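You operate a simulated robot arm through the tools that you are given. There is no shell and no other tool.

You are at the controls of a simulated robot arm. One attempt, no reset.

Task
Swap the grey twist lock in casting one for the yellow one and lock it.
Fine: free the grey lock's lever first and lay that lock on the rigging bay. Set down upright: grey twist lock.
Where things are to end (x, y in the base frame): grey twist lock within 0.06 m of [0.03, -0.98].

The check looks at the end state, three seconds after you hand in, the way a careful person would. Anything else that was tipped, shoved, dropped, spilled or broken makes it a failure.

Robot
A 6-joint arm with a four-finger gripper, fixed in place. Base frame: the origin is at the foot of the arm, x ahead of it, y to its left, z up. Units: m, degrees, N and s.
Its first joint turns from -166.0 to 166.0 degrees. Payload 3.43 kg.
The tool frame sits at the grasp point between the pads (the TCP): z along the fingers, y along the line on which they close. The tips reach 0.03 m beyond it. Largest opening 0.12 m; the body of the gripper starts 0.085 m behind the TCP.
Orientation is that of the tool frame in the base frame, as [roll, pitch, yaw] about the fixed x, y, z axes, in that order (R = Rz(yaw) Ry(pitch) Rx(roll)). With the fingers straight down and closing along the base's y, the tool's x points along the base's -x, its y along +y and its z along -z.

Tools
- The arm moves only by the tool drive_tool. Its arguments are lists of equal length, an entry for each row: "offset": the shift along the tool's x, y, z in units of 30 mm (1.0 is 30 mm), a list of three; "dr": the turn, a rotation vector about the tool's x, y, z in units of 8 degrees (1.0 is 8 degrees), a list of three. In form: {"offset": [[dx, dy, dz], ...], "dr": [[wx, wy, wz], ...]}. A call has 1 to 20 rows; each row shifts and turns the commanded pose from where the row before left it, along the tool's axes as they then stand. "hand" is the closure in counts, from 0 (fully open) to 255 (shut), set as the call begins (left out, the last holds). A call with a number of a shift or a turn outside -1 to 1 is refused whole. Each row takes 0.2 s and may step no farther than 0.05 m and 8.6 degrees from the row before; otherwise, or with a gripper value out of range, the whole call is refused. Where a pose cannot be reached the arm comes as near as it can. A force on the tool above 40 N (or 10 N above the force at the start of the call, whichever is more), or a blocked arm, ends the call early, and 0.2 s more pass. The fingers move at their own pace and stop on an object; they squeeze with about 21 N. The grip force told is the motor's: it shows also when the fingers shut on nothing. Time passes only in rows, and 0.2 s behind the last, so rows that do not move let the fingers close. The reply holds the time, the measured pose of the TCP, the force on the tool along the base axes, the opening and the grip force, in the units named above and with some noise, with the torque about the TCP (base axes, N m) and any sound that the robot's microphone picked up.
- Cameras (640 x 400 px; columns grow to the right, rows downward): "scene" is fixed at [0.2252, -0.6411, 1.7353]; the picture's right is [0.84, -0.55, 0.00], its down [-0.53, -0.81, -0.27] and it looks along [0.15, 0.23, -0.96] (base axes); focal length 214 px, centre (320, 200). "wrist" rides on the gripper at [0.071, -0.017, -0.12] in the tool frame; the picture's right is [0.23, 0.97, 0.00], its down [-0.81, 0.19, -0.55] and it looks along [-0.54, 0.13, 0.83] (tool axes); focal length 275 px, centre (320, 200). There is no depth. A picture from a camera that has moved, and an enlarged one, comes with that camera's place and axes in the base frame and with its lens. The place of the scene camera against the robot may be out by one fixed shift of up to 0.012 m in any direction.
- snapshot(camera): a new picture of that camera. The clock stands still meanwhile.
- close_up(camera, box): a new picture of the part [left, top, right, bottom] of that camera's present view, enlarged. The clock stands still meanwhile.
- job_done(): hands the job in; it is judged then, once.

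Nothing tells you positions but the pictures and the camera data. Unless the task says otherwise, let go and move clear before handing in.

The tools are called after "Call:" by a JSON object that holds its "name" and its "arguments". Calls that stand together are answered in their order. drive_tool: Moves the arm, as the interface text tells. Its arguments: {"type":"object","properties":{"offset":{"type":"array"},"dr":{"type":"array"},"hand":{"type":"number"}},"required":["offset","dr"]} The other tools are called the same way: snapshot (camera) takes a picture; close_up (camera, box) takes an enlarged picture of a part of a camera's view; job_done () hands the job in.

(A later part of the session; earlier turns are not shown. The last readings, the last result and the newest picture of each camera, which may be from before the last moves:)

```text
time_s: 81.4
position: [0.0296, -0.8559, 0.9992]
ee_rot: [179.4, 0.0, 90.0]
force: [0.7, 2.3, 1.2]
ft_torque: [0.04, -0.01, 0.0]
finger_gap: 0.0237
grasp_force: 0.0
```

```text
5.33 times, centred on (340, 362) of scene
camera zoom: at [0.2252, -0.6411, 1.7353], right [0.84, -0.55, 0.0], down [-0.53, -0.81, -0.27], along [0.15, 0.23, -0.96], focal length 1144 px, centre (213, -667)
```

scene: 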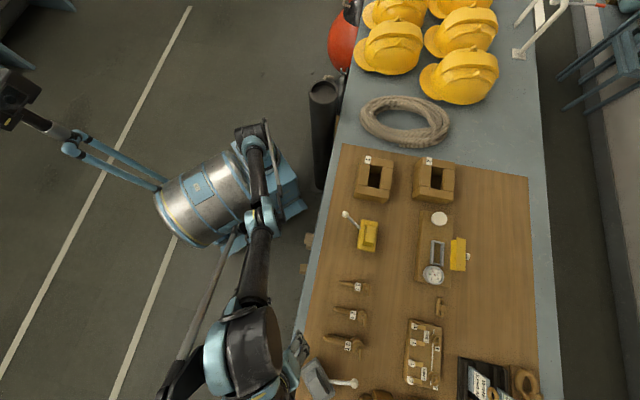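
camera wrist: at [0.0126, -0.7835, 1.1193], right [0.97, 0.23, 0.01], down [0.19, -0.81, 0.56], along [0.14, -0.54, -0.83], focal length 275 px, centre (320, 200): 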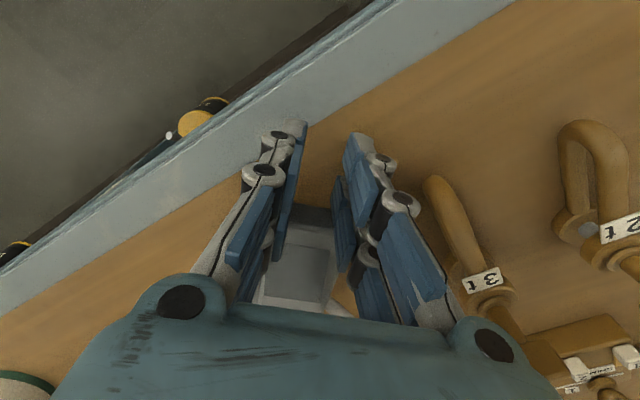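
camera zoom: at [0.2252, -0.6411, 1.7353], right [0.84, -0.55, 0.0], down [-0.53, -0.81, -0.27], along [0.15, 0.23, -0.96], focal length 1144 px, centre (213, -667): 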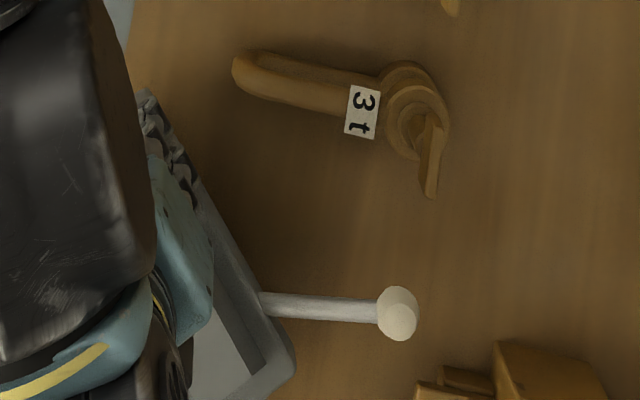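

Contact just made (2.3 N). Now I'll push about 15 mm outward slowly.

Call:
{"name": "drive_tool", "arguments": {"offset": [[-0.1, 0, 0], [-0.1, 0, 0], [-0.1, 0, 0], [-0.1, 0, 0], [-0.1, 0, 0], [0, 0, 0]], "dr": [[0, 0, 0], [0, 0, 0], [0, 0, 0], [0, 0, 0], [0, 0, 0], [0, 0, 0]]}}

Call:
{"name": "close_up", "arguments": {"camera": "scene", "box": [280, 325, 400, 400]}}

```text
time_s: 82.8
position: [0.0288, -0.8701, 0.9998]
ee_rot: [179.4, 0.0, 90.0]
force: [-0.6, 2.6, 0.9]
ft_torque: [0.05, 0.02, 0.0]
finger_gap: 0.0236
grasp_force: 0.4
```

```text
5.33 times, centred on (340, 362) of scene
camera zoom: at [0.2252, -0.6411, 1.7353], right [0.84, -0.55, 0.0], down [-0.53, -0.81, -0.27], along [0.15, 0.23, -0.96], focal length 1144 px, centre (213, -667)
```

zoom: 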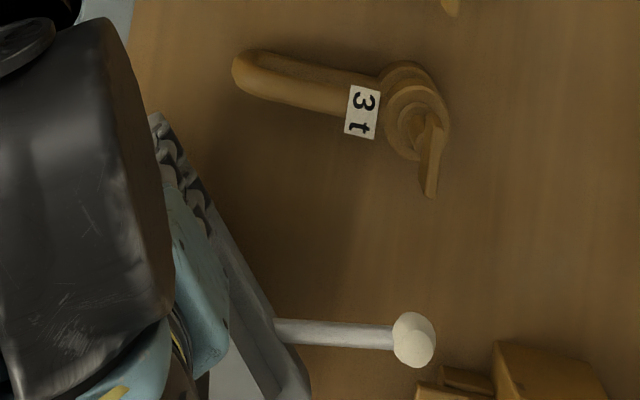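

The lock slid about 14 mm, so its centre should be near (0.0285, -0.948). I'll back off, rise, and verify it's still upright.

Call:
{"name": "drive_tool", "arguments": {"offset": [[0.3, 0, 0], [0.3, 0, 0], [0, 0, -0.8], [0, 0, -0.8], [0, 0, -0.8], [0, 0, -0.8], [0.8, 0, -0.8], [0.8, 0, 0], [0, 0, 0]], "dr": [[0, 0, 0], [0, 0, 0], [0, 0, 0], [0, 0, 0], [0, 0, 0], [0, 0, 0], [0, 0, 0], [0, 0, 0], [0, 0, 0]], "hand": 205}}

Call:
{"name": "drive_tool", "arguments": {"offset": [[0, 0, 0], [0, 0, 0], [0, 0, 0]], "dr": [[0, 0, 0], [0, 0, 0], [0, 0, 0]], "hand": 0}}

Call:
{"name": "snapshot", "arguments": {"camera": "wrist"}}

Call:
{"name": "close_up", "arguments": {"camera": "wrist", "box": [220, 170, 400, 330]}}

```text
time_s: 84.8
position: [0.028, -0.8013, 1.1203]
ee_rot: [179.4, 0.1, 90.0]
force: [0.3, 1.1, -0.2]
ft_torque: [-0.01, 0.01, 0.02]
finger_gap: 0.0231
grasp_force: 0.1
```

```text
time_s: 85.6
position: [0.0264, -0.8031, 1.1206]
ee_rot: [179.4, 0.0, 90.0]
force: [-0.1, -0.5, 0.3]
ft_torque: [0.01, -0.02, -0.03]
finger_gap: 0.1199
grasp_force: 0.1
```

```text
taken
camera wrist: at [0.0099, -0.73, 1.24], right [0.97, 0.23, 0.01], down [0.19, -0.81, 0.56], along [0.14, -0.54, -0.83], focal length 275 px, centre (320, 200)
```

wrist: 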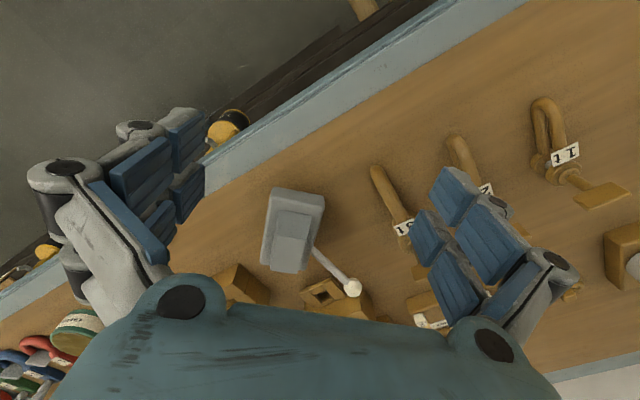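

```text
2.50 times, centred on (310, 250) of wrist
camera zoom: at [0.0099, -0.73, 1.24], right [0.97, 0.23, 0.01], down [0.19, -0.81, 0.56], along [0.14, -0.54, -0.83], focal length 688 px, centre (345, 75)
```

zoom: 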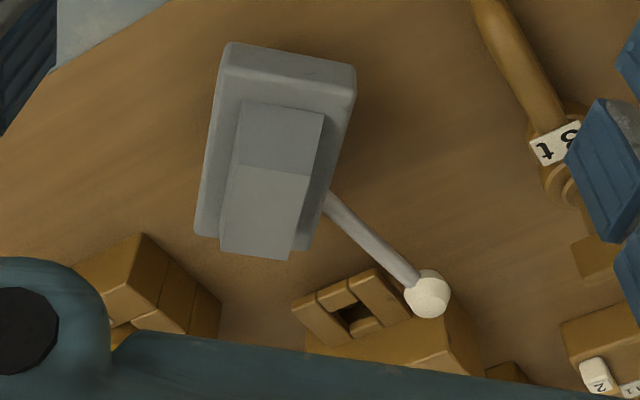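

Grey lock stands upright near (0.029, -0.947), about 33 mm from nominal, with nothing else disturbed. Next I'll return the wrist to the bench-aligned yaw and go above the yellow lock.

Call:
{"name": "drive_tool", "arguments": {"offset": [[0, 0, -0.3], [0, 0, 0], [0, 0, 0], [0, 0, 0], [0, 0, 0], [0, 0, 0], [0, 0, 0], [0, 0, 0], [0, 0, 0], [0, 0, 0], [0, 0, 0], [0, 0, 0], [0, 0, 0], [0, 0, 0], [0, 0, 0], [0, 0, 0], [0, 0, 0], [0, 0, 0], [0, 0, 0]], "dr": [[0, 0, 0], [0, 0, -0.9375], [0, 0, -0.9375], [0, 0, -0.9375], [0, 0, -0.9375], [0, 0, -0.9375], [0, 0, -0.9375], [0, 0, -0.9375], [0, 0, -0.9375], [0, 0, -0.9375], [0, 0, -0.9375], [0, 0, -0.9375], [0, 0, -0.9375], [0, 0, -0.9375], [0, 0, -0.9375], [0, 0, -0.9375], [0, 0, -0.9375], [0, 0, -0.9375], [0, 0, -0.9375]]}}

Call:
{"name": "drive_tool", "arguments": {"offset": [[-0.89, -0.444, 0], [-0.89, -0.444, 0], [-0.89, -0.444, 0], [-0.89, -0.444, 0], [-0.89, -0.444, 0], [-0.89, -0.444, 0], [-0.89, -0.444, 0], [-0.89, -0.444, 0], [-0.89, -0.444, 0], [-0.89, -0.444, 0], [-0.89, -0.444, 0], [-0.89, -0.444, 0], [-0.89, -0.444, 0], [0, 0, 0]], "dr": [[0, 0, 0], [0, 0, 0], [0, 0, 0], [0, 0, 0], [0, 0, 0], [0, 0, 0], [0, 0, 0], [0, 0, 0], [0, 0, 0], [0, 0, 0], [0, 0, 0], [0, 0, 0], [0, 0, 0], [0, 0, 0]]}}

Call:
{"name": "snapshot", "arguments": {"camera": "wrist"}}

Call:
{"name": "close_up", "arguments": {"camera": "wrist", "box": [200, 40, 440, 240]}}

```text
time_s: 89.6
position: [0.0278, -0.8051, 1.1293]
ee_rot: [-179.5, 0.4, -134.8]
force: [-0.6, -0.4, -0.2]
ft_torque: [-0.02, -0.02, -0.01]
finger_gap: 0.1201
grasp_force: 0.1
```

```text
time_s: 92.6
position: [0.3996, -0.7513, 1.1596]
ee_rot: [-179.5, 0.5, -135.0]
force: [-0.8, 0.7, 0.3]
ft_torque: [0.02, 0.01, -0.01]
finger_gap: 0.1198
grasp_force: 0.1
out of reach, approached as far as the arm can: row 4, 5, 6, 7, 8, 9, 10, 11, 12, 13
```

```text
taken
camera wrist: at [0.3596, -0.8133, 1.2796], right [-0.85, 0.53, -0.01], down [0.43, 0.71, 0.56], along [0.3, 0.47, -0.83], focal length 275 px, centre (320, 200)
```

wrist: 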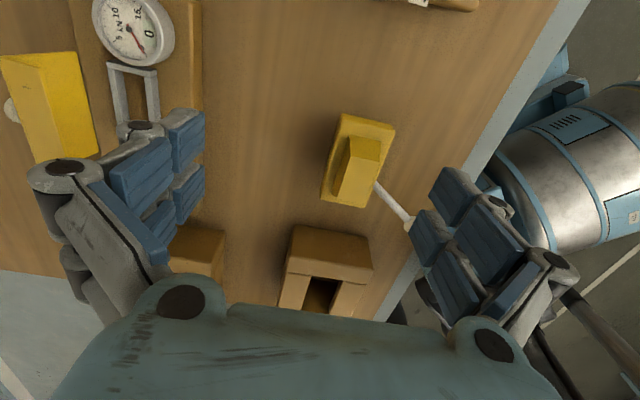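

```text
2.00 times, centred on (320, 140) of wrist
camera zoom: at [0.3596, -0.8133, 1.2796], right [-0.85, 0.53, -0.01], down [0.43, 0.71, 0.56], along [0.3, 0.47, -0.83], focal length 551 px, centre (320, 320)
```

zoom: 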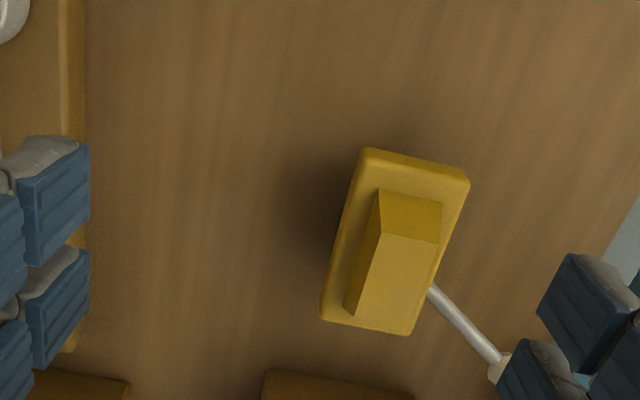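

Yellow lock measured near (0.405, -0.671), yawed about 46°. I'll move directly over it at the same relative height I used for the grey one, to compare.

Call:
{"name": "drive_tool", "arguments": {"offset": [[-0.419, 0.563, 0], [-0.419, 0.563, 0.5], [-0.419, 0.563, 0.6], [0, 0, 0.55], [0, 0, 0]], "dr": [[0, 0, 0], [0, 0, 0], [0, 0, 0], [0, 0, 0], [0, 0, 0]]}}

Call:
{"name": "close_up", "arguments": {"camera": "wrist", "box": [200, 40, 440, 240]}}

```text
time_s: 93.8
position: [0.4001, -0.7533, 1.1539]
ee_rot: [-179.5, 0.5, -134.8]
force: [0.5, 0.6, -0.2]
ft_torque: [-0.02, -0.03, -0.01]
finger_gap: 0.1199
grasp_force: 0.1
out of reach, approached as far as the arm can: row 1, 2, 3, 4
```

```text
2.00 times, centred on (320, 140) of wrist
camera zoom: at [0.3607, -0.8151, 1.2742], right [-0.85, 0.52, -0.01], down [0.43, 0.71, 0.56], along [0.3, 0.47, -0.83], focal length 551 px, centre (320, 320)
```

zoom: 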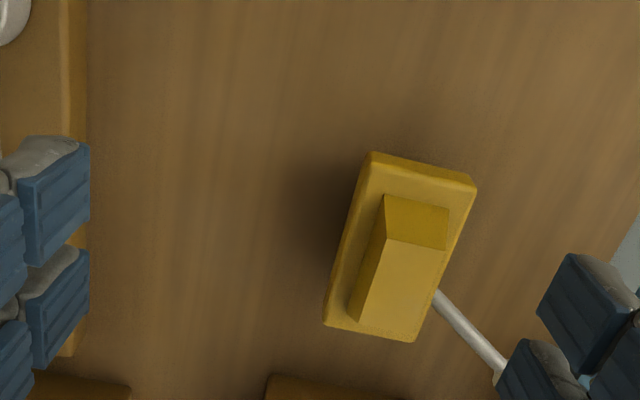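

The arm reports out of reach even though I'm moving inward, so it may be in an awkward configuration. I'll look at the scene before moving more.

Call:
{"name": "snapshot", "arguments": {"camera": "scene"}}

Call:
{"name": "snapshot", "arguments": {"camera": "wrist"}}

```text
taken
```

scene: 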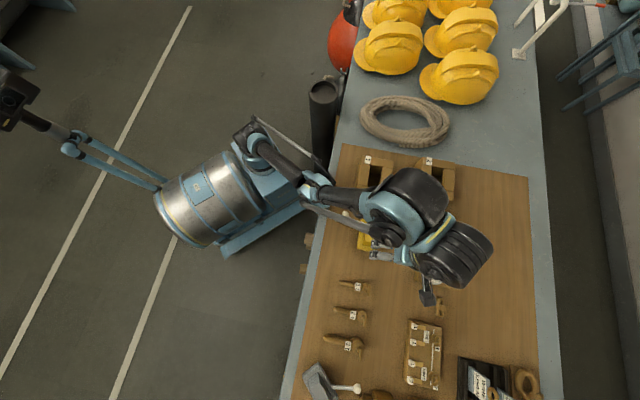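

```text
taken
camera wrist: at [0.3607, -0.8151, 1.2742], right [-0.85, 0.52, -0.01], down [0.43, 0.71, 0.56], along [0.3, 0.47, -0.83], focal length 275 px, centre (320, 200)
```

wrist: 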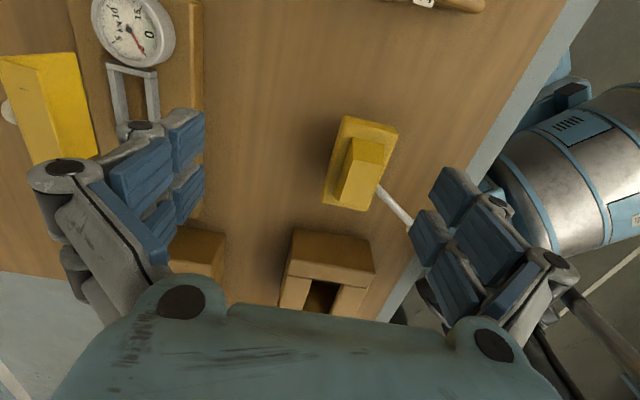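

The arm looks stretched almost straight, which is likely what's blocking inward motion. There is clear space below, so I'll lower a little to bend out of that configuration.

Call:
{"name": "drive_tool", "arguments": {"offset": [[0, 0, 0.7], [0, 0, 0.7], [0, 0, 0]], "dr": [[0, 0, 0], [0, 0, 0], [0, 0, 0]]}}

```text
time_s: 94.8
position: [0.3993, -0.7503, 1.1566]
ee_rot: [179.6, -0.1, -135.7]
force: [0.4, 0.4, 0.1]
ft_torque: [-0.01, 0.01, 0.0]
finger_gap: 0.1204
grasp_force: 0.1
out of reach, approached as far as the arm can: row 1, 2
stopped in row 3: the arm was blocked; the commanded pose is now the measured one
```

The elbow has flipped below the arm: stretched straight at the bay, it folded the wrong way, and it is now touching the bench edge. I'll retrace toward the bay direction, where there's free space, and work it back to elbow-up.

Call:
{"name": "drive_tool", "arguments": {"offset": [[0.5, 0.36, -0.1], [0.5, 0.36, -0.1], [0.7, 0.5, 0], [0.7, 0.5, 0]], "dr": [[0, 0, 0], [0, 0, 0], [0, 0, 0], [0, 0, 0]]}}

Call:
{"name": "snapshot", "arguments": {"camera": "scene"}}

```text
time_s: 95.8
position: [0.314, -0.7698, 1.156]
ee_rot: [179.6, 0.2, -135.6]
force: [-0.2, -0.2, -0.3]
ft_torque: [0.02, -0.02, 0.0]
finger_gap: 0.1199
grasp_force: 0.1
```

```text
taken
```

scene: 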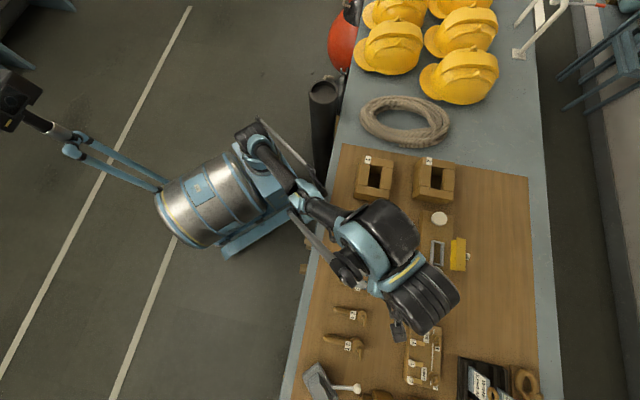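

Call:
{"name": "drive_tool", "arguments": {"offset": [[0.82, 0.665, 0.05], [0.82, 0.665, 0.05], [0.82, 0.665, 0.05], [0.82, 0.665, 0.05], [0.82, 0.665, 0.05], [0.82, 0.665, 0.05], [0.82, 0.665, 0.05], [0.82, 0.665, 0.05], [0.82, 0.665, 0.05]], "dr": [[0, 0, 0], [0, 0, 0], [0, 0, 0], [0, 0, 0], [0, 0, 0], [0, 0, 0], [0, 0, 0], [0, 0, 0], [0, 0, 0]]}}

Call:
{"name": "snapshot", "arguments": {"camera": "scene"}}

```text
time_s: 97.8
position: [0.0294, -0.7991, 1.1362]
ee_rot: [179.5, 0.1, -135.6]
force: [0.6, 0.1, 0.7]
ft_torque: [0.0, 0.06, 0.03]
finger_gap: 0.1202
grasp_force: 0.1
```

```text
taken
```

scene: 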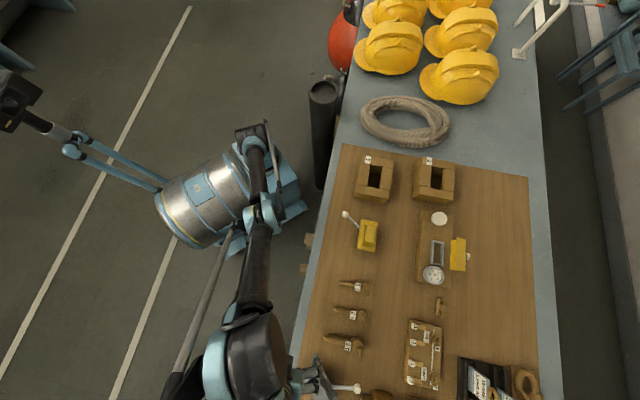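

The arm is in open space again. Lowering while slightly past full stretch should fold it elbow-up, so I'll go up to the stretched boundary here first, then slide along it downward.

Call:
{"name": "drive_tool", "arguments": {"offset": [[-0.41, 0.44, -0.8], [-0.41, 0.44, -0.8], [-0.41, 0.44, -0.8], [-0.41, 0.44, -0.8], [0, 0, -0.8], [0, 0, -0.8], [0, 0, -0.8], [0, 0, 0]], "dr": [[0, 0, 0], [0, 0, 0], [0, 0, 0], [0, 0, 0], [0, 0, 0], [0, 0, 0], [0, 0, 0], [0, 0, 0]]}}

Call:
{"name": "snapshot", "arguments": {"camera": "scene"}}

```text
time_s: 99.6
position: [0.0351, -0.7079, 1.2618]
ee_rot: [179.7, 0.2, -135.6]
force: [-0.6, 0.4, 0.2]
ft_torque: [0.0, 0.0, -0.01]
finger_gap: 0.1197
grasp_force: 0.0
out of reach, approached as far as the arm can: row 5, 6, 7
```

```text
taken
```

scene: 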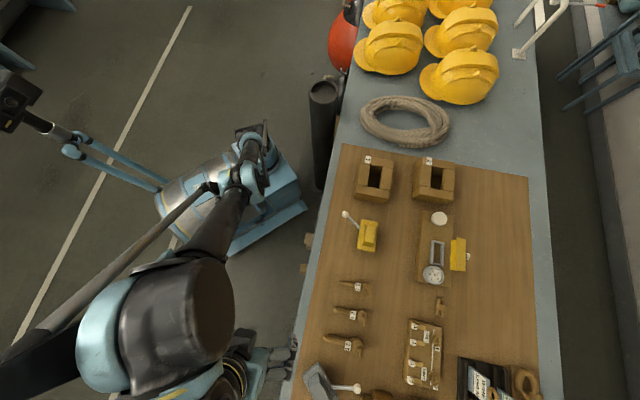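

Call:
{"name": "drive_tool", "arguments": {"offset": [[0.68, -0.733, 0.5], [0.68, -0.733, 0.5], [0.68, -0.733, 0.6], [0.5, -0.54, 0.6], [0.3, -0.32, 0.8], [0, 0, 0.9], [-0.2, 0.22, 0.8], [-0.2, 0.22, 0.5], [0, 0, 0]], "dr": [[0, 0, 0], [0, 0, 0], [0, 0, 0], [0, 0, 0], [0, 0, 0], [0, 0, 0], [0, 0, 0], [0, 0, 0], [0, 0, 0]]}}

Call:
{"name": "snapshot", "arguments": {"camera": "scene"}}

```text
time_s: 101.6
position: [0.0388, -0.7756, 1.0992]
ee_rot: [179.6, 0.1, -135.6]
force: [-0.3, 0.8, -0.2]
ft_torque: [0.0, 0.0, 0.03]
finger_gap: 0.1198
grasp_force: 0.1
out of reach, approached as far as the arm can: row 1, 2, 3, 4
```

```text
taken
```

scene: 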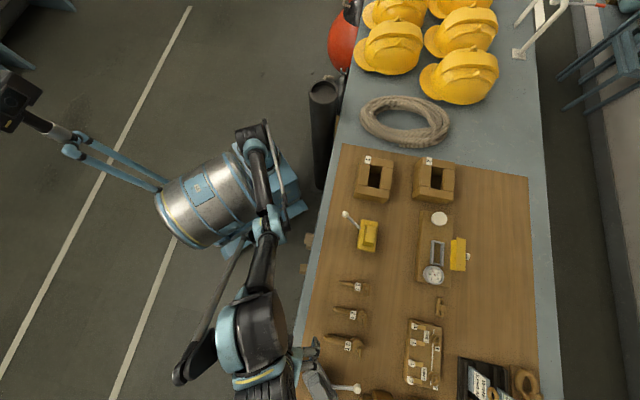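

The elbow is still below the line. The geometry suggests the shoulder is around (0.257, -0.03, 0.78) with ~1.03 m total reach, and a long downward slide along the stretched boundary should turn the elbow up. I'll climb first, in free air.

Call:
{"name": "drive_tool", "arguments": {"offset": [[-0.625, 0.342, -0.6875], [-0.625, 0.342, -0.6875], [-0.625, 0.342, -0.6875], [-0.625, 0.342, -0.6875], [-0.625, 0.342, -0.6875], [-0.625, 0.342, -0.6875], [-0.625, 0.342, -0.6875], [-0.625, 0.342, -0.6875], [-0.625, 0.342, -0.6875], [-0.625, 0.342, -0.6875], [-0.625, 0.342, -0.6875], [-0.625, 0.342, -0.6875], [-0.625, 0.342, -0.6875], [-0.625, 0.342, -0.6875], [-0.625, 0.342, -0.6875], [-0.625, 0.342, -0.6875]], "dr": [[0, 0, 0], [0, 0, 0], [0, 0, 0], [0, 0, 0], [0, 0, 0], [0, 0, 0], [0, 0, 0], [0, 0, 0], [0, 0, 0], [0, 0, 0], [0, 0, 0], [0, 0, 0], [0, 0, 0], [0, 0, 0], [0, 0, 0], [0, 0, 0]]}}

Call:
{"name": "snapshot", "arguments": {"camera": "scene"}}

```text
time_s: 105.0
position: [0.1314, -0.4943, 1.4209]
ee_rot: [179.8, 0.1, -135.6]
force: [-0.7, -2.4, -0.2]
ft_torque: [0.06, 0.0, -0.01]
finger_gap: 0.1198
grasp_force: 0.0
out of reach, approached as far as the arm can: row 2, 3, 4, 5, 6, 7, 9, 12, 13, 14, 15, 16
```

```text
taken
```

scene: 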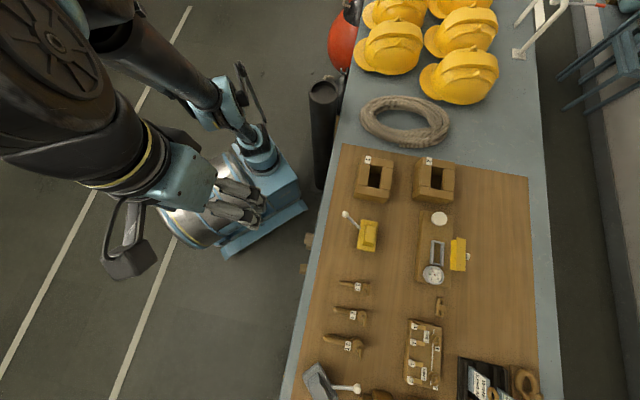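

Call:
{"name": "drive_tool", "arguments": {"offset": [[0.98, -0.563, 0.16], [0.98, -0.563, 0.2], [0.98, -0.563, 0.24], [0.98, -0.563, 0.28], [0.97, -0.557, 0.32], [0.965, -0.554, 0.36], [0.954, -0.548, 0.4], [0.942, -0.541, 0.44], [0.928, -0.533, 0.48], [0.913, -0.525, 0.51], [0.896, -0.515, 0.55], [0.879, -0.505, 0.59]], "dr": [[0, 0, 0], [0, 0, 0], [0, 0, 0], [0, 0, 0], [0, 0, 0], [0, 0, 0], [0, 0, 0], [0, 0, 0], [0, 0, 0], [0, 0, 0], [0, 0, 0], [0, 0, 0]]}}

Call:
{"name": "drive_tool", "arguments": {"offset": [[0, 0, 0.9], [0, 0, 0.9], [-0.3, 0.2, 0.5], [0, 0, 0]], "dr": [[0, 0, 0], [0, 0, 0], [0, 0, 0], [0, 0, 0]]}}

Call:
{"name": "snapshot", "arguments": {"camera": "scene"}}

```text
time_s: 107.6
position: [0.0595, -0.7374, 1.2371]
ee_rot: [179.6, 0.2, -135.6]
force: [0.2, 0.3, 0.0]
ft_torque: [-0.04, 0.0, 0.03]
finger_gap: 0.1199
grasp_force: 0.1
out of reach, approached as far as the arm can: row 1, 2, 3, 4, 6, 7, 8, 9, 10, 11, 12
```

```text
time_s: 108.6
position: [0.0622, -0.7274, 1.1691]
ee_rot: [179.7, 0.2, -135.5]
force: [-0.9, -0.4, -0.2]
ft_torque: [0.01, -0.01, 0.0]
finger_gap: 0.1201
grasp_force: 0.1
```

```text
taken
```

scene: 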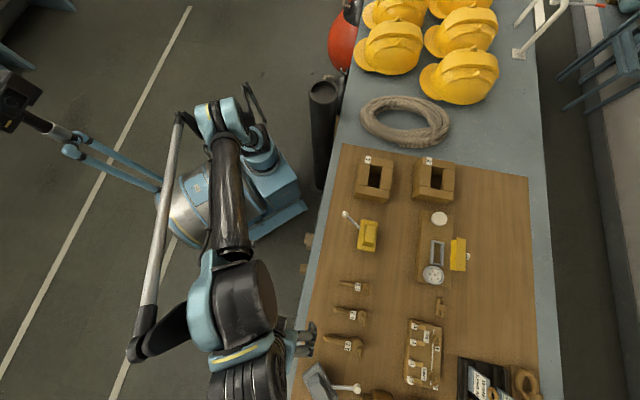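

The elbow is up again and the arm is clear. Now I'll go to the yellow lock, staying well inside reach.

Call:
{"name": "drive_tool", "arguments": {"offset": [[-0.791, -0.613, 0], [-0.791, -0.613, 0], [-0.791, -0.613, 0], [-0.791, -0.613, 0], [-0.791, -0.613, 0], [-0.791, -0.613, 0], [-0.791, -0.613, 0], [-0.791, -0.613, 0], [-0.791, -0.613, 0], [-0.791, -0.613, 0], [-0.791, -0.613, 0], [0, 0, 0]], "dr": [[0, 0, 0], [0, 0, 0], [0, 0, 0], [0, 0, 0], [0, 0, 0], [0, 0, 0], [0, 0, 0], [0, 0, 0], [0, 0, 0], [0, 0, 0], [0, 0, 0], [0, 0, 0]]}}

Call:
{"name": "snapshot", "arguments": {"camera": "wrist"}}

Call:
{"name": "snapshot", "arguments": {"camera": "scene"}}

```text
time_s: 111.2
position: [0.3886, -0.691, 1.1671]
ee_rot: [179.8, 0.1, -135.7]
force: [-0.2, -0.4, 0.2]
ft_torque: [0.02, -0.02, -0.03]
finger_gap: 0.12
grasp_force: 0.0
```

```text
taken
camera wrist: at [0.3496, -0.7527, 1.2867], right [-0.85, 0.53, 0.01], down [0.45, 0.7, 0.56], along [0.29, 0.47, -0.83], focal length 275 px, centre (320, 200)
```

wrist: 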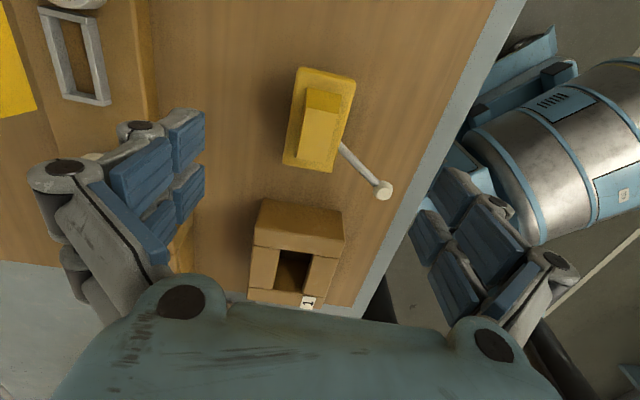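

```text
taken
```

scene: 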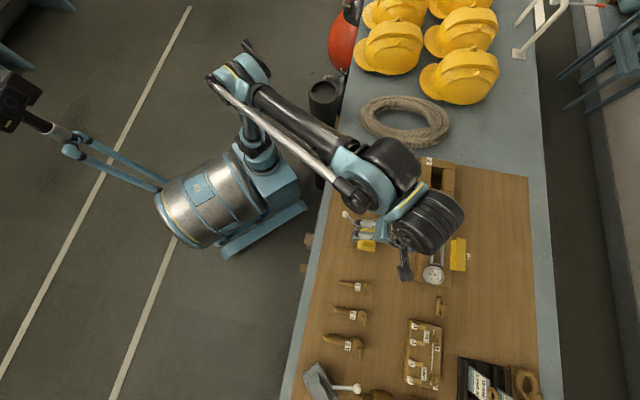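

Call:
{"name": "close_up", "arguments": {"camera": "wrist", "box": [240, 50, 400, 210]}}

Call:
{"name": "close_up", "arguments": {"camera": "wrist", "box": [220, 190, 380, 320]}}

```text
2.50 times, centred on (320, 130) of wrist
camera zoom: at [0.3496, -0.7527, 1.2867], right [-0.85, 0.53, 0.01], down [0.45, 0.7, 0.56], along [0.29, 0.47, -0.83], focal length 688 px, centre (320, 375)
```

zoom: 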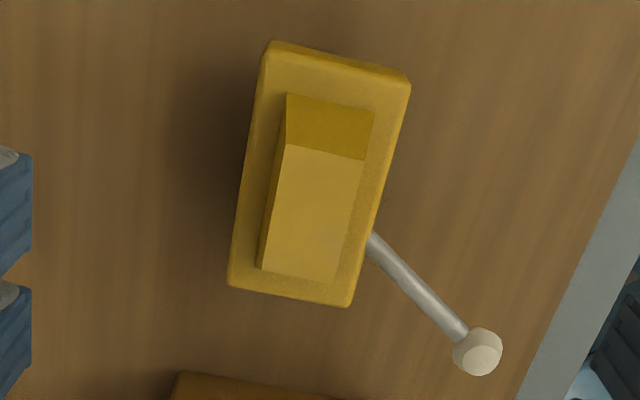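

```text
3.08 times, centred on (300, 255) of wrist
camera zoom: at [0.3496, -0.7527, 1.2867], right [-0.85, 0.53, 0.01], down [0.45, 0.7, 0.56], along [0.29, 0.47, -0.83], focal length 847 px, centre (382, 31)
```

zoom: 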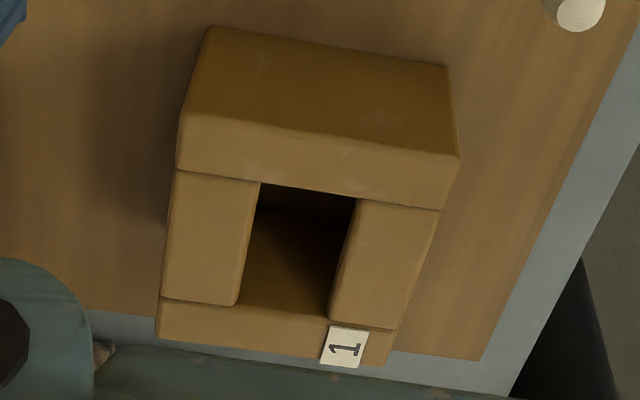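

The yellow lock centre is at (0.406, -0.668), yaw ≈45.5°, lever at about 29°, so it's in the unlocked position. I'll shift and descend to straddle it, checking the alignment before gripping.

Call:
{"name": "drive_tool", "arguments": {"offset": [[-0.437, 0.12, 0], [0, 0, 0.8], [0, 0, 0.8], [0, 0, 0.8], [0, 0, 0.8], [0, 0, 0.4], [0, 0, 0]], "dr": [[0, 0, -0.075], [0, 0, 0], [0, 0, 0], [0, 0, 0], [0, 0, 0], [0, 0, 0], [0, 0, 0]]}}

Call:
{"name": "close_up", "arguments": {"camera": "wrist", "box": [200, 60, 440, 260]}}

Call:
{"name": "snapshot", "arguments": {"camera": "wrist"}}

```text
time_s: 112.8
position: [0.3975, -0.6775, 1.0586]
ee_rot: [179.6, 0.1, -134.9]
force: [0.0, 0.8, 0.7]
ft_torque: [0.03, 0.01, 0.0]
finger_gap: 0.1203
grasp_force: 0.1
```

```text
2.00 times, centred on (320, 160) of wrist
camera zoom: at [0.3602, -0.7397, 1.1775], right [-0.85, 0.52, 0.01], down [0.44, 0.71, 0.56], along [0.29, 0.48, -0.83], focal length 551 px, centre (320, 280)
```

zoom: 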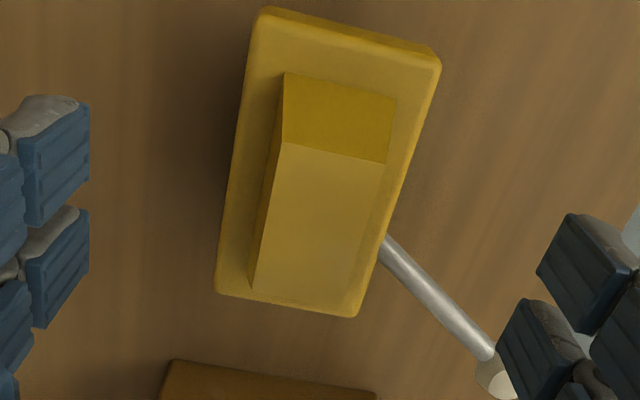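

```text
taken
camera wrist: at [0.3602, -0.7397, 1.1775], right [-0.85, 0.52, 0.01], down [0.44, 0.71, 0.56], along [0.29, 0.48, -0.83], focal length 275 px, centre (320, 200)
```

wrist: 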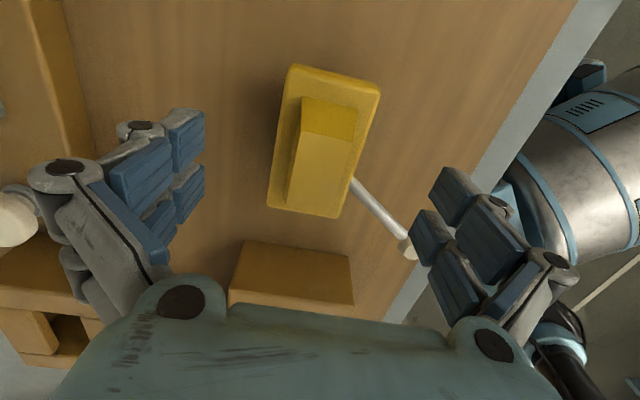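

Aligned to within 1 mm across the width. I'll descend to grip height and close on the yellow plate.

Call:
{"name": "drive_tool", "arguments": {"offset": [[0.1, 0.027, 0], [0, 0, 0.5], [0, 0, 0.5], [0, 0, 0.4], [0, 0, 0.09], [0, 0, 0]], "dr": [[0, 0, 0], [0, 0, 0], [0, 0, 0], [0, 0, 0], [0, 0, 0], [0, 0, 0]]}}

Call:
{"name": "drive_tool", "arguments": {"offset": [[0, 0, 0], [0, 0, 0], [0, 0, 0], [0, 0, 0], [0, 0, 0]], "dr": [[0, 0, 0], [0, 0, 0], [0, 0, 0], [0, 0, 0], [0, 0, 0]], "hand": 255}}

Call:
{"name": "close_up", "arguments": {"camera": "wrist", "box": [220, 70, 420, 270]}}

```text
time_s: 114.2
position: [0.3924, -0.6779, 1.013]
ee_rot: [179.6, 0.1, -135.0]
force: [0.6, -0.3, -0.1]
ft_torque: [-0.04, 0.0, -0.02]
finger_gap: 0.1202
grasp_force: 0.0
```

```text
time_s: 115.4
position: [0.3924, -0.6768, 1.0148]
ee_rot: [179.6, 0.0, -135.0]
force: [5.7, -6.2, 15.8]
ft_torque: [-0.17, -0.34, -0.05]
finger_gap: 0.0597
grasp_force: 20.7
```

```text
2.00 times, centred on (320, 170) of wrist
camera zoom: at [0.3558, -0.7408, 1.1335], right [-0.85, 0.52, 0.0], down [0.44, 0.71, 0.56], along [0.29, 0.48, -0.83], focal length 551 px, centre (320, 260)
```

zoom: 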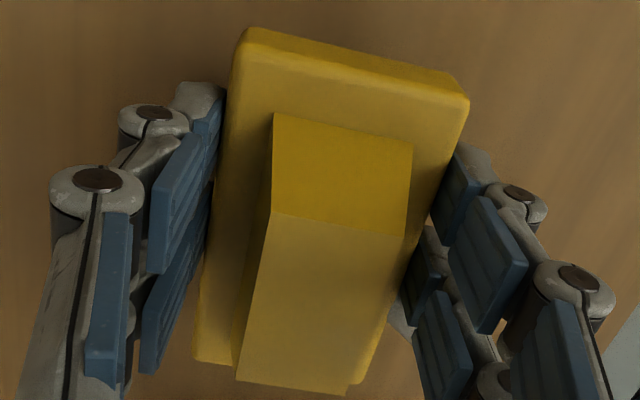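

The yellow sits in the gripper almost exactly as the grey one did. I'll lift slowly and confirm it comes along.

Call:
{"name": "drive_tool", "arguments": {"offset": [[0, 0, -0.05], [0, 0, -0.05], [0, 0, 0]], "dr": [[0, 0, 0], [0, 0, 0], [0, 0, 0]]}}

Call:
{"name": "drive_tool", "arguments": {"offset": [[0, 0, -0.05], [0, 0, -0.05], [0, 0, -0.08], [0, 0, -0.1], [0, 0, 0]], "dr": [[0, 0, 0], [0, 0, 0], [0, 0, 0], [0, 0, 0], [0, 0, 0]]}}

Call:
{"name": "close_up", "arguments": {"camera": "wrist", "box": [220, 70, 420, 270]}}

```text
time_s: 116.2
position: [0.3931, -0.6798, 1.0176]
ee_rot: [179.7, 0.1, -135.0]
force: [1.0, -0.4, -6.0]
ft_torque: [-0.11, 0.01, -0.01]
finger_gap: 0.0597
grasp_force: 20.8
```

```text
time_s: 117.4
position: [0.3931, -0.6796, 1.0245]
ee_rot: [179.7, 0.1, -135.0]
force: [1.0, 0.0, -5.6]
ft_torque: [-0.08, 0.06, 0.01]
finger_gap: 0.0602
grasp_force: 21.2
```

```text
2.00 times, centred on (320, 170) of wrist
camera zoom: at [0.3562, -0.7413, 1.1458], right [-0.85, 0.52, 0.01], down [0.44, 0.71, 0.56], along [0.29, 0.48, -0.83], focal length 551 px, centre (320, 260)
```

zoom: 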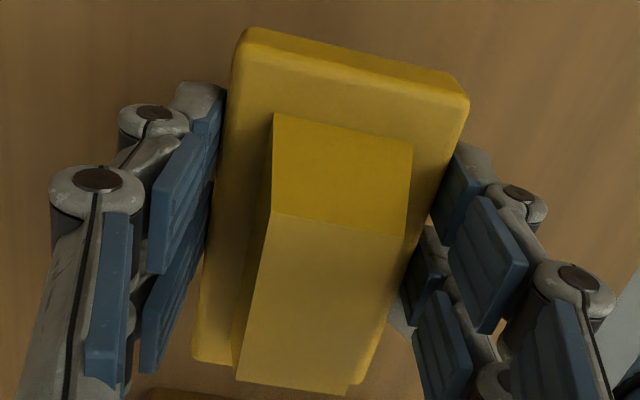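

Call:
{"name": "drive_tool", "arguments": {"offset": [[0, 0, -0.2], [0, 0, -0.4], [0, 0, -0.5], [0, 0, -0.6], [0, 0, -0.6], [0, 0, -0.6], [0, 0, -0.4], [0, 0, -0.2], [0, 0, 0]], "dr": [[0, 0, 0], [0, 0, 0], [0, 0, 0], [0, 0, 0], [0, 0, 0], [0, 0, 0], [0, 0, 0], [0, 0, 0], [0, 0, 0]]}}

Call:
{"name": "drive_tool", "arguments": {"offset": [[-0.4, 0.02, 0], [-0.7, 0.035, 0], [-0.8, 0.04, 0], [-0.8, 0.04, 0], [-0.8, 0.04, 0], [-0.8, 0.04, 0], [-0.8, 0.04, 0], [-0.8, 0.04, 0], [-0.7, 0.03, 0], [-0.39, 0.015, 0], [0, 0, 0]], "dr": [[0, 0, 0], [0, 0, 0], [0, 0, 0], [0, 0, 0], [0, 0, 0], [0, 0, 0], [0, 0, 0], [0, 0, 0], [0, 0, 0], [0, 0, 0], [0, 0, 0]]}}

Call:
{"name": "snapshot", "arguments": {"camera": "wrist"}}

Call:
{"name": "close_up", "arguments": {"camera": "scene", "box": [330, 140, 430, 202]}}

```text
time_s: 119.4
position: [0.3923, -0.681, 1.1329]
ee_rot: [179.7, 0.1, -135.0]
force: [-0.3, -0.2, -6.3]
ft_torque: [-0.08, 0.07, -0.02]
finger_gap: 0.06
grasp_force: 20.9
```

```text
time_s: 121.8
position: [0.5357, -0.5231, 1.131]
ee_rot: [179.7, 0.1, -135.1]
force: [-0.9, 0.3, -5.7]
ft_torque: [-0.06, 0.04, 0.03]
finger_gap: 0.06
grasp_force: 20.7
```

```text
taken
camera wrist: at [0.4984, -0.5856, 1.2513], right [-0.85, 0.52, 0.01], down [0.44, 0.71, 0.56], along [0.29, 0.48, -0.83], focal length 275 px, centre (320, 200)
```

wrist: 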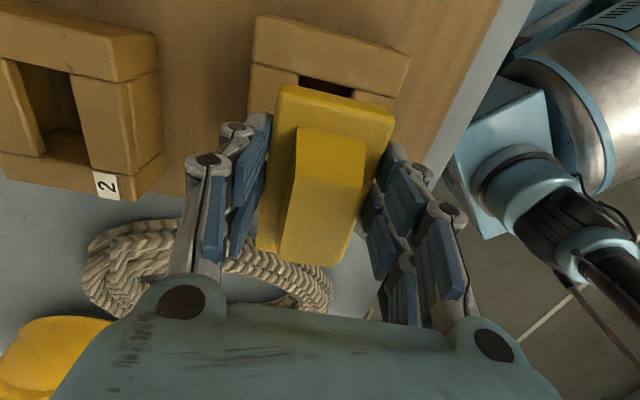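

```text
6.40 times, centred on (380, 171) of scene
camera zoom: at [0.2252, -0.6411, 1.7353], right [0.84, -0.55, 0.0], down [-0.53, -0.81, -0.27], along [0.15, 0.23, -0.96], focal length 1373 px, centre (-64, 386)
```

zoom: 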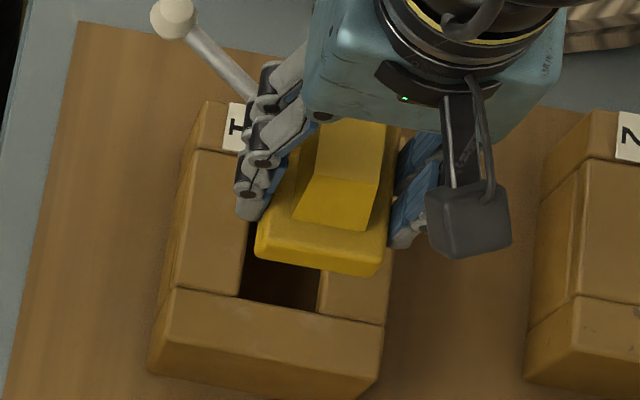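

Call:
{"name": "drive_tool", "arguments": {"offset": [[0, 0, 0]], "dr": [[0, 0, 0]]}}

Call:
{"name": "drive_tool", "arguments": {"offset": [[0, 0, 0]], "dr": [[0, 0, 0]]}}

Call:
{"name": "drive_tool", "arguments": {"offset": [[0, 0, 0]], "dr": [[0, 0, 0]]}}

```text
time_s: 122.2
position: [0.5352, -0.5231, 1.1326]
ee_rot: [179.7, 0.1, -135.0]
force: [-0.6, -0.6, -6.6]
ft_torque: [-0.09, 0.02, -0.03]
finger_gap: 0.0599
grasp_force: 21.2
```

```text
time_s: 122.6
position: [0.536, -0.5224, 1.1315]
ee_rot: [179.7, 0.1, -135.0]
force: [0.0, 0.0, -5.4]
ft_torque: [-0.07, 0.03, 0.01]
finger_gap: 0.0595
grasp_force: 21.0
```

```text
time_s: 123.0
position: [0.5353, -0.5233, 1.1315]
ee_rot: [179.7, 0.2, -135.0]
force: [0.0, -0.5, -6.0]
ft_torque: [-0.06, 0.07, -0.02]
finger_gap: 0.0599
grasp_force: 20.5
```

The position is within 2 mm of where the grey sat. I'll trim 1.7 mm and lower to just above the slot.

Call:
{"name": "drive_tool", "arguments": {"offset": [[0.057, 0, 0], [0, 0, 0.4], [0, 0, 0.5], [0, 0, 0.4], [0, 0, 0.2], [0, 0, 0]], "dr": [[0, 0, 0], [0, 0, 0], [0, 0, 0], [0, 0, 0], [0, 0, 0], [0, 0, 0]]}}

Call:
{"name": "drive_tool", "arguments": {"offset": [[0, 0, 0.06], [0, 0, 0.06], [0, 0, 0.06], [0, 0, 0]], "dr": [[0, 0, 0], [0, 0, 0], [0, 0, 0], [0, 0, 0]]}}

Call:
{"name": "close_up", "arguments": {"camera": "scene", "box": [330, 140, 430, 202]}}

```text
time_s: 124.4
position: [0.5337, -0.5238, 1.0868]
ee_rot: [179.8, 0.1, -135.0]
force: [1.1, 0.7, -6.0]
ft_torque: [-0.06, 0.04, 0.01]
finger_gap: 0.06
grasp_force: 21.3
```

```text
time_s: 125.4
position: [0.5339, -0.5249, 1.0822]
ee_rot: [179.7, 0.1, -135.1]
force: [-0.2, 0.6, -4.3]
ft_torque: [-0.03, 0.06, -0.01]
finger_gap: 0.0599
grasp_force: 20.9
```

```text
6.40 times, centred on (380, 171) of scene
camera zoom: at [0.2252, -0.6411, 1.7353], right [0.84, -0.55, 0.0], down [-0.53, -0.81, -0.27], along [0.15, 0.23, -0.96], focal length 1373 px, centre (-64, 386)
```

zoom: 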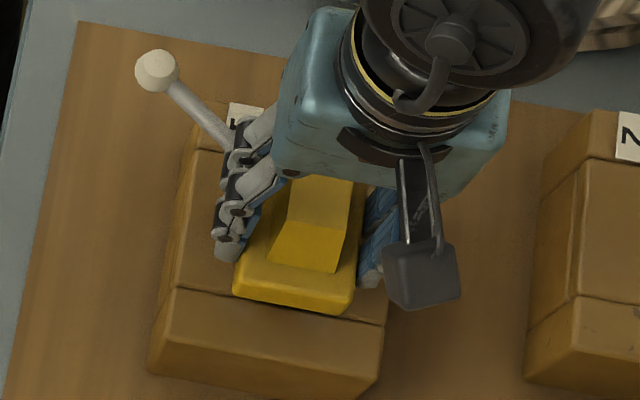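

Call:
{"name": "drive_tool", "arguments": {"offset": [[0, 0, 0.05], [0, 0, 0.05], [0, 0, 0]], "dr": [[0, 0, 0], [0, 0, 0], [0, 0, 0]]}}

Call:
{"name": "drive_tool", "arguments": {"offset": [[0, 0, 0.05], [0, 0, 0.05], [0, 0, 0]], "dr": [[0, 0, 0], [0, 0, 0], [0, 0, 0]]}}

```text
time_s: 126.2
position: [0.5325, -0.5252, 1.0798]
ee_rot: [179.7, 0.1, -135.0]
force: [-0.1, -0.2, -5.6]
ft_torque: [-0.09, 0.03, -0.05]
finger_gap: 0.06
grasp_force: 20.3
```

```text
time_s: 127.0
position: [0.5325, -0.5241, 1.0746]
ee_rot: [179.7, 0.2, -135.0]
force: [-0.8, -0.6, -5.1]
ft_torque: [-0.03, 0.03, 0.03]
finger_gap: 0.0599
grasp_force: 21.3
```

Call:
{"name": "drive_tool", "arguments": {"offset": [[0, 0, 0.05], [0, 0, 0.05], [0, 0, 0.05], [0, 0, 0]], "dr": [[0, 0, 0], [0, 0, 0], [0, 0, 0], [0, 0, 0]]}}

Call:
{"name": "drive_tool", "arguments": {"offset": [[0, 0, 0.05], [0, 0, 0.05], [0, 0, 0.05], [0, 0, 0]], "dr": [[0, 0, 0], [0, 0, 0], [0, 0, 0], [0, 0, 0]]}}

Call:
{"name": "close_up", "arguments": {"camera": "scene", "box": [330, 140, 430, 202]}}

```text
time_s: 128.0
position: [0.5319, -0.526, 1.0715]
ee_rot: [179.6, 0.1, -135.0]
force: [0.9, -0.2, -5.6]
ft_torque: [-0.05, 0.05, 0.03]
finger_gap: 0.0599
grasp_force: 21.0
```

```text
time_s: 129.0
position: [0.5331, -0.524, 1.067]
ee_rot: [179.7, 0.1, -135.1]
force: [-0.2, 0.3, -6.2]
ft_torque: [-0.09, 0.05, 0.0]
finger_gap: 0.06
grasp_force: 20.2
```

```text
6.40 times, centred on (380, 171) of scene
camera zoom: at [0.2252, -0.6411, 1.7353], right [0.84, -0.55, 0.0], down [-0.53, -0.81, -0.27], along [0.15, 0.23, -0.96], focal length 1373 px, centre (-64, 386)
```

zoom: 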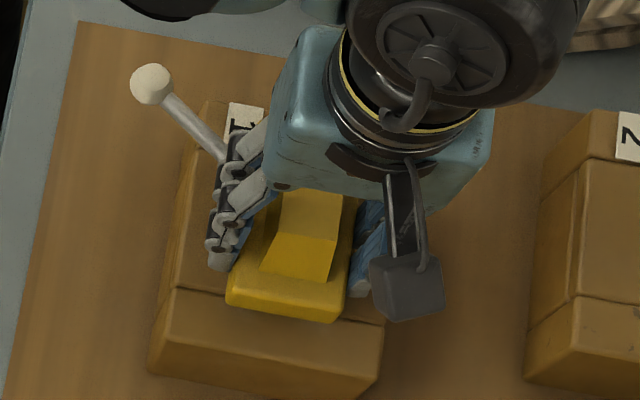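

Still free at 1.067, so the lower part is sliding into the slot. I'll continue in small steps to the seat near 1.057.

Call:
{"name": "drive_tool", "arguments": {"offset": [[0, 0, 0.05], [0, 0, 0.05], [0, 0, 0]], "dr": [[0, 0, 0], [0, 0, 0], [0, 0, 0]]}}

Call:
{"name": "drive_tool", "arguments": {"offset": [[0, 0, 0.05], [0, 0, 0.05], [0, 0, 0]], "dr": [[0, 0, 0], [0, 0, 0], [0, 0, 0]]}}

Call:
{"name": "drive_tool", "arguments": {"offset": [[0, 0, 0.05], [0, 0, 0.05], [0, 0, 0]], "dr": [[0, 0, 0], [0, 0, 0], [0, 0, 0]]}}

```text
time_s: 129.8
position: [0.5332, -0.5252, 1.0629]
ee_rot: [179.7, 0.1, -134.9]
force: [0.3, -0.9, -4.6]
ft_torque: [-0.08, 0.03, -0.02]
finger_gap: 0.0599
grasp_force: 20.9
```

```text
time_s: 130.6
position: [0.5334, -0.5231, 1.0621]
ee_rot: [179.7, 0.1, -135.0]
force: [0.5, 0.2, -6.1]
ft_torque: [-0.07, 0.04, 0.0]
finger_gap: 0.0597
grasp_force: 21.1
```

```text
time_s: 131.4
position: [0.5334, -0.5236, 1.0572]
ee_rot: [179.7, 0.1, -135.0]
force: [-0.2, 0.6, -5.6]
ft_torque: [-0.09, 0.06, -0.01]
finger_gap: 0.0598
grasp_force: 20.9
```

Call:
{"name": "drive_tool", "arguments": {"offset": [[0, 0, 0.04], [0, 0, 0]], "dr": [[0, 0, 0], [0, 0, 0]]}}

Call:
{"name": "drive_tool", "arguments": {"offset": [[0, 0, 0.04], [0, 0, 0]], "dr": [[0, 0, 0], [0, 0, 0]]}}

Call:
{"name": "close_up", "arguments": {"camera": "wrist", "box": [220, 70, 420, 270]}}

Call:
{"name": "close_up", "arguments": {"camera": "scene", "box": [330, 140, 430, 202]}}

```text
time_s: 132.0
position: [0.5332, -0.5237, 1.0576]
ee_rot: [179.7, 0.1, -134.9]
force: [-0.5, -0.6, -6.3]
ft_torque: [-0.06, 0.06, -0.01]
finger_gap: 0.0598
grasp_force: 21.0
```

```text
time_s: 132.6
position: [0.5313, -0.5244, 1.0553]
ee_rot: [179.7, 0.1, -135.0]
force: [3.5, -2.7, 5.4]
ft_torque: [0.25, -0.02, -0.15]
finger_gap: 0.0598
grasp_force: 20.8
```

```text
2.00 times, centred on (320, 170) of wrist
camera zoom: at [0.495, -0.5865, 1.1753], right [-0.85, 0.52, 0.0], down [0.44, 0.71, 0.56], along [0.29, 0.48, -0.83], focal length 551 px, centre (320, 260)
```

zoom: 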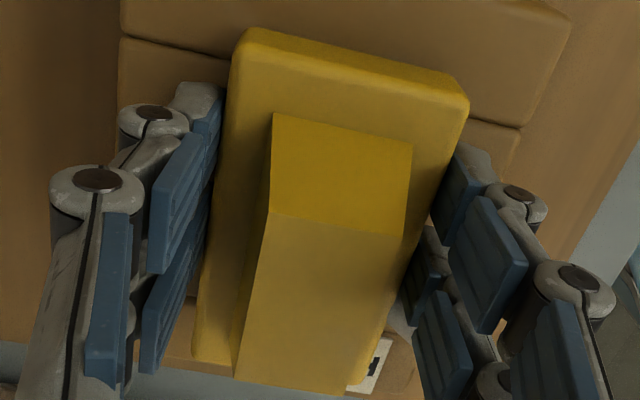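

```text
6.40 times, centred on (380, 171) of scene
camera zoom: at [0.2252, -0.6411, 1.7353], right [0.84, -0.55, 0.0], down [-0.53, -0.81, -0.27], along [0.15, 0.23, -0.96], focal length 1373 px, centre (-64, 386)
```

zoom: 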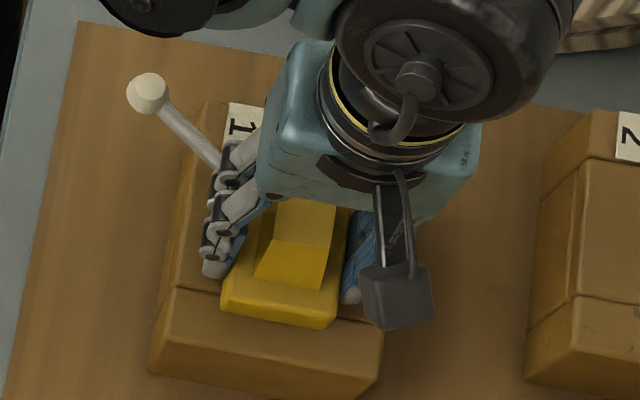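

Contact at z≈1.055, the same seat height as the grey lock. I'll release gently and rise to check that it sits flush.

Call:
{"name": "drive_tool", "arguments": {"offset": [[0, 0, 0], [0, 0, 0], [0, 0, 0]], "dr": [[0, 0, 0], [0, 0, 0], [0, 0, 0]], "hand": 80}}

Call:
{"name": "drive_tool", "arguments": {"offset": [[0, 0, -0.2], [0, 0, -0.4], [0, 0, -0.6], [0, 0, -0.8], [0, 0, -0.8], [0, 0, -0.6], [0, 0, 0]], "dr": [[0, 0, 0], [0, 0, 0], [0, 0, 0], [0, 0, 0], [0, 0, 0], [0, 0, 0], [0, 0, 0]]}}

Call:
{"name": "snapshot", "arguments": {"camera": "wrist"}}

Call:
{"name": "close_up", "arguments": {"camera": "wrist", "box": [200, 40, 440, 240]}}

Call:
{"name": "close_up", "arguments": {"camera": "scene", "box": [330, 140, 430, 202]}}

```text
time_s: 133.4
position: [0.5327, -0.5231, 1.0549]
ee_rot: [179.7, 0.1, -135.0]
force: [0.0, 0.2, -0.3]
ft_torque: [-0.04, 0.03, -0.03]
finger_gap: 0.0827
grasp_force: 0.1
```

```text
time_s: 135.0
position: [0.5337, -0.5282, 1.1568]
ee_rot: [179.8, 0.1, -135.0]
force: [-1.0, 0.9, -1.0]
ft_torque: [0.01, -0.01, -0.04]
finger_gap: 0.0825
grasp_force: 0.0
```

```text
taken
camera wrist: at [0.4966, -0.5901, 1.2753], right [-0.85, 0.52, 0.01], down [0.44, 0.71, 0.56], along [0.29, 0.48, -0.83], focal length 275 px, centre (320, 200)
```

wrist: 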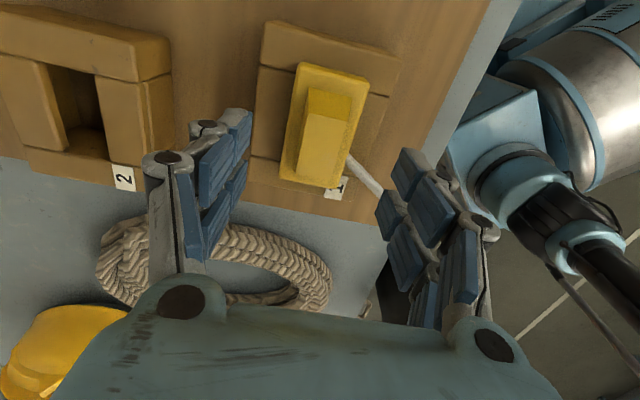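

```text
2.00 times, centred on (320, 140) of wrist
camera zoom: at [0.4966, -0.5901, 1.2753], right [-0.85, 0.52, 0.01], down [0.44, 0.71, 0.56], along [0.29, 0.48, -0.83], focal length 551 px, centre (320, 320)
```

zoom: 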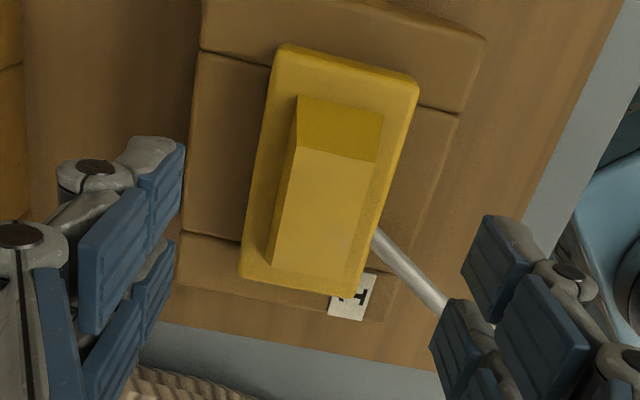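

```text
6.40 times, centred on (380, 171) of scene
camera zoom: at [0.2252, -0.6411, 1.7353], right [0.84, -0.55, 0.0], down [-0.53, -0.81, -0.27], along [0.15, 0.23, -0.96], focal length 1373 px, centre (-64, 386)
```

zoom: 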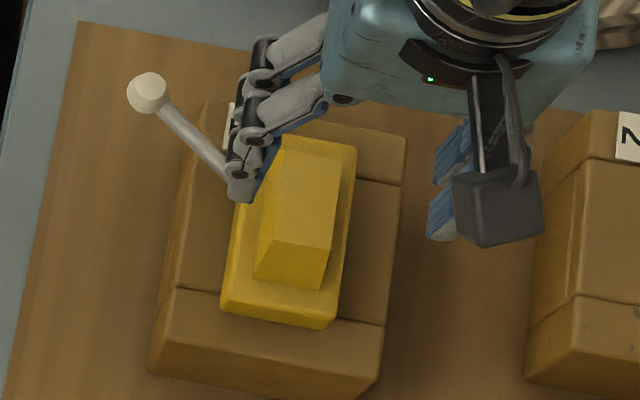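

The yellow lock sits flush in casting 1, level and aligned at 45°. Next I'll close the fingers, go to the far side of its lever ball, and swing the lever back to the angle the grey one had when locked (about -30°).

Call:
{"name": "drive_tool", "arguments": {"offset": [[0, 0, -0.2], [-0.753, 0.617, 0], [-0.753, 0.617, 0], [-0.753, 0.617, 0], [-0.753, 0.617, 0], [-0.753, 0.617, 0], [0, 0, 0]], "dr": [[0, 0, 0], [0, 0, 0], [0, 0, 0], [0, 0, 0], [0, 0, 0], [0, 0, 0], [0, 0, 0]], "hand": 255}}

Call:
{"name": "snapshot", "arguments": {"camera": "wrist"}}

Call:
{"name": "close_up", "arguments": {"camera": "scene", "box": [320, 110, 440, 185]}}

```text
time_s: 136.6
position: [0.5483, -0.378, 1.1644]
ee_rot: [179.7, 0.2, -135.0]
force: [-0.1, -0.4, 0.3]
ft_torque: [-0.03, 0.02, -0.03]
finger_gap: 0.0
grasp_force: 21.0
```

```text
taken
camera wrist: at [0.511, -0.4412, 1.284], right [-0.85, 0.52, 0.01], down [0.44, 0.71, 0.56], along [0.29, 0.48, -0.83], focal length 275 px, centre (320, 200)
```

wrist: 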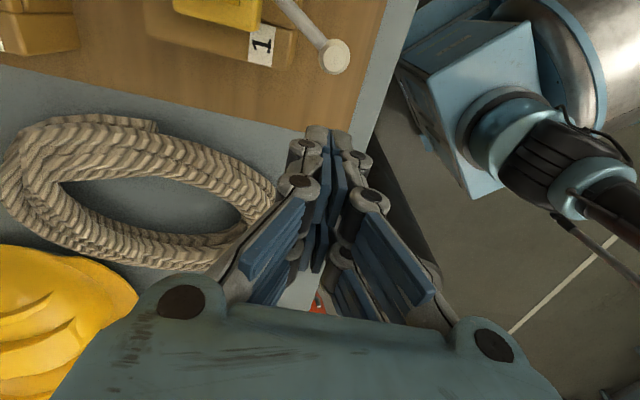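

```text
5.33 times, centred on (380, 148) of scene
camera zoom: at [0.2252, -0.6411, 1.7353], right [0.84, -0.55, 0.0], down [-0.53, -0.81, -0.27], along [0.15, 0.23, -0.96], focal length 1144 px, centre (0, 480)
```

zoom: 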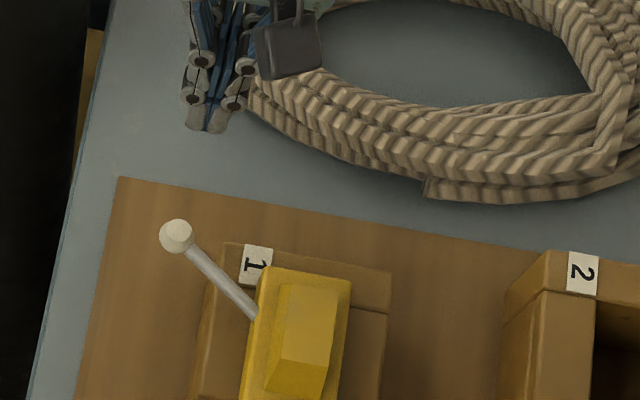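

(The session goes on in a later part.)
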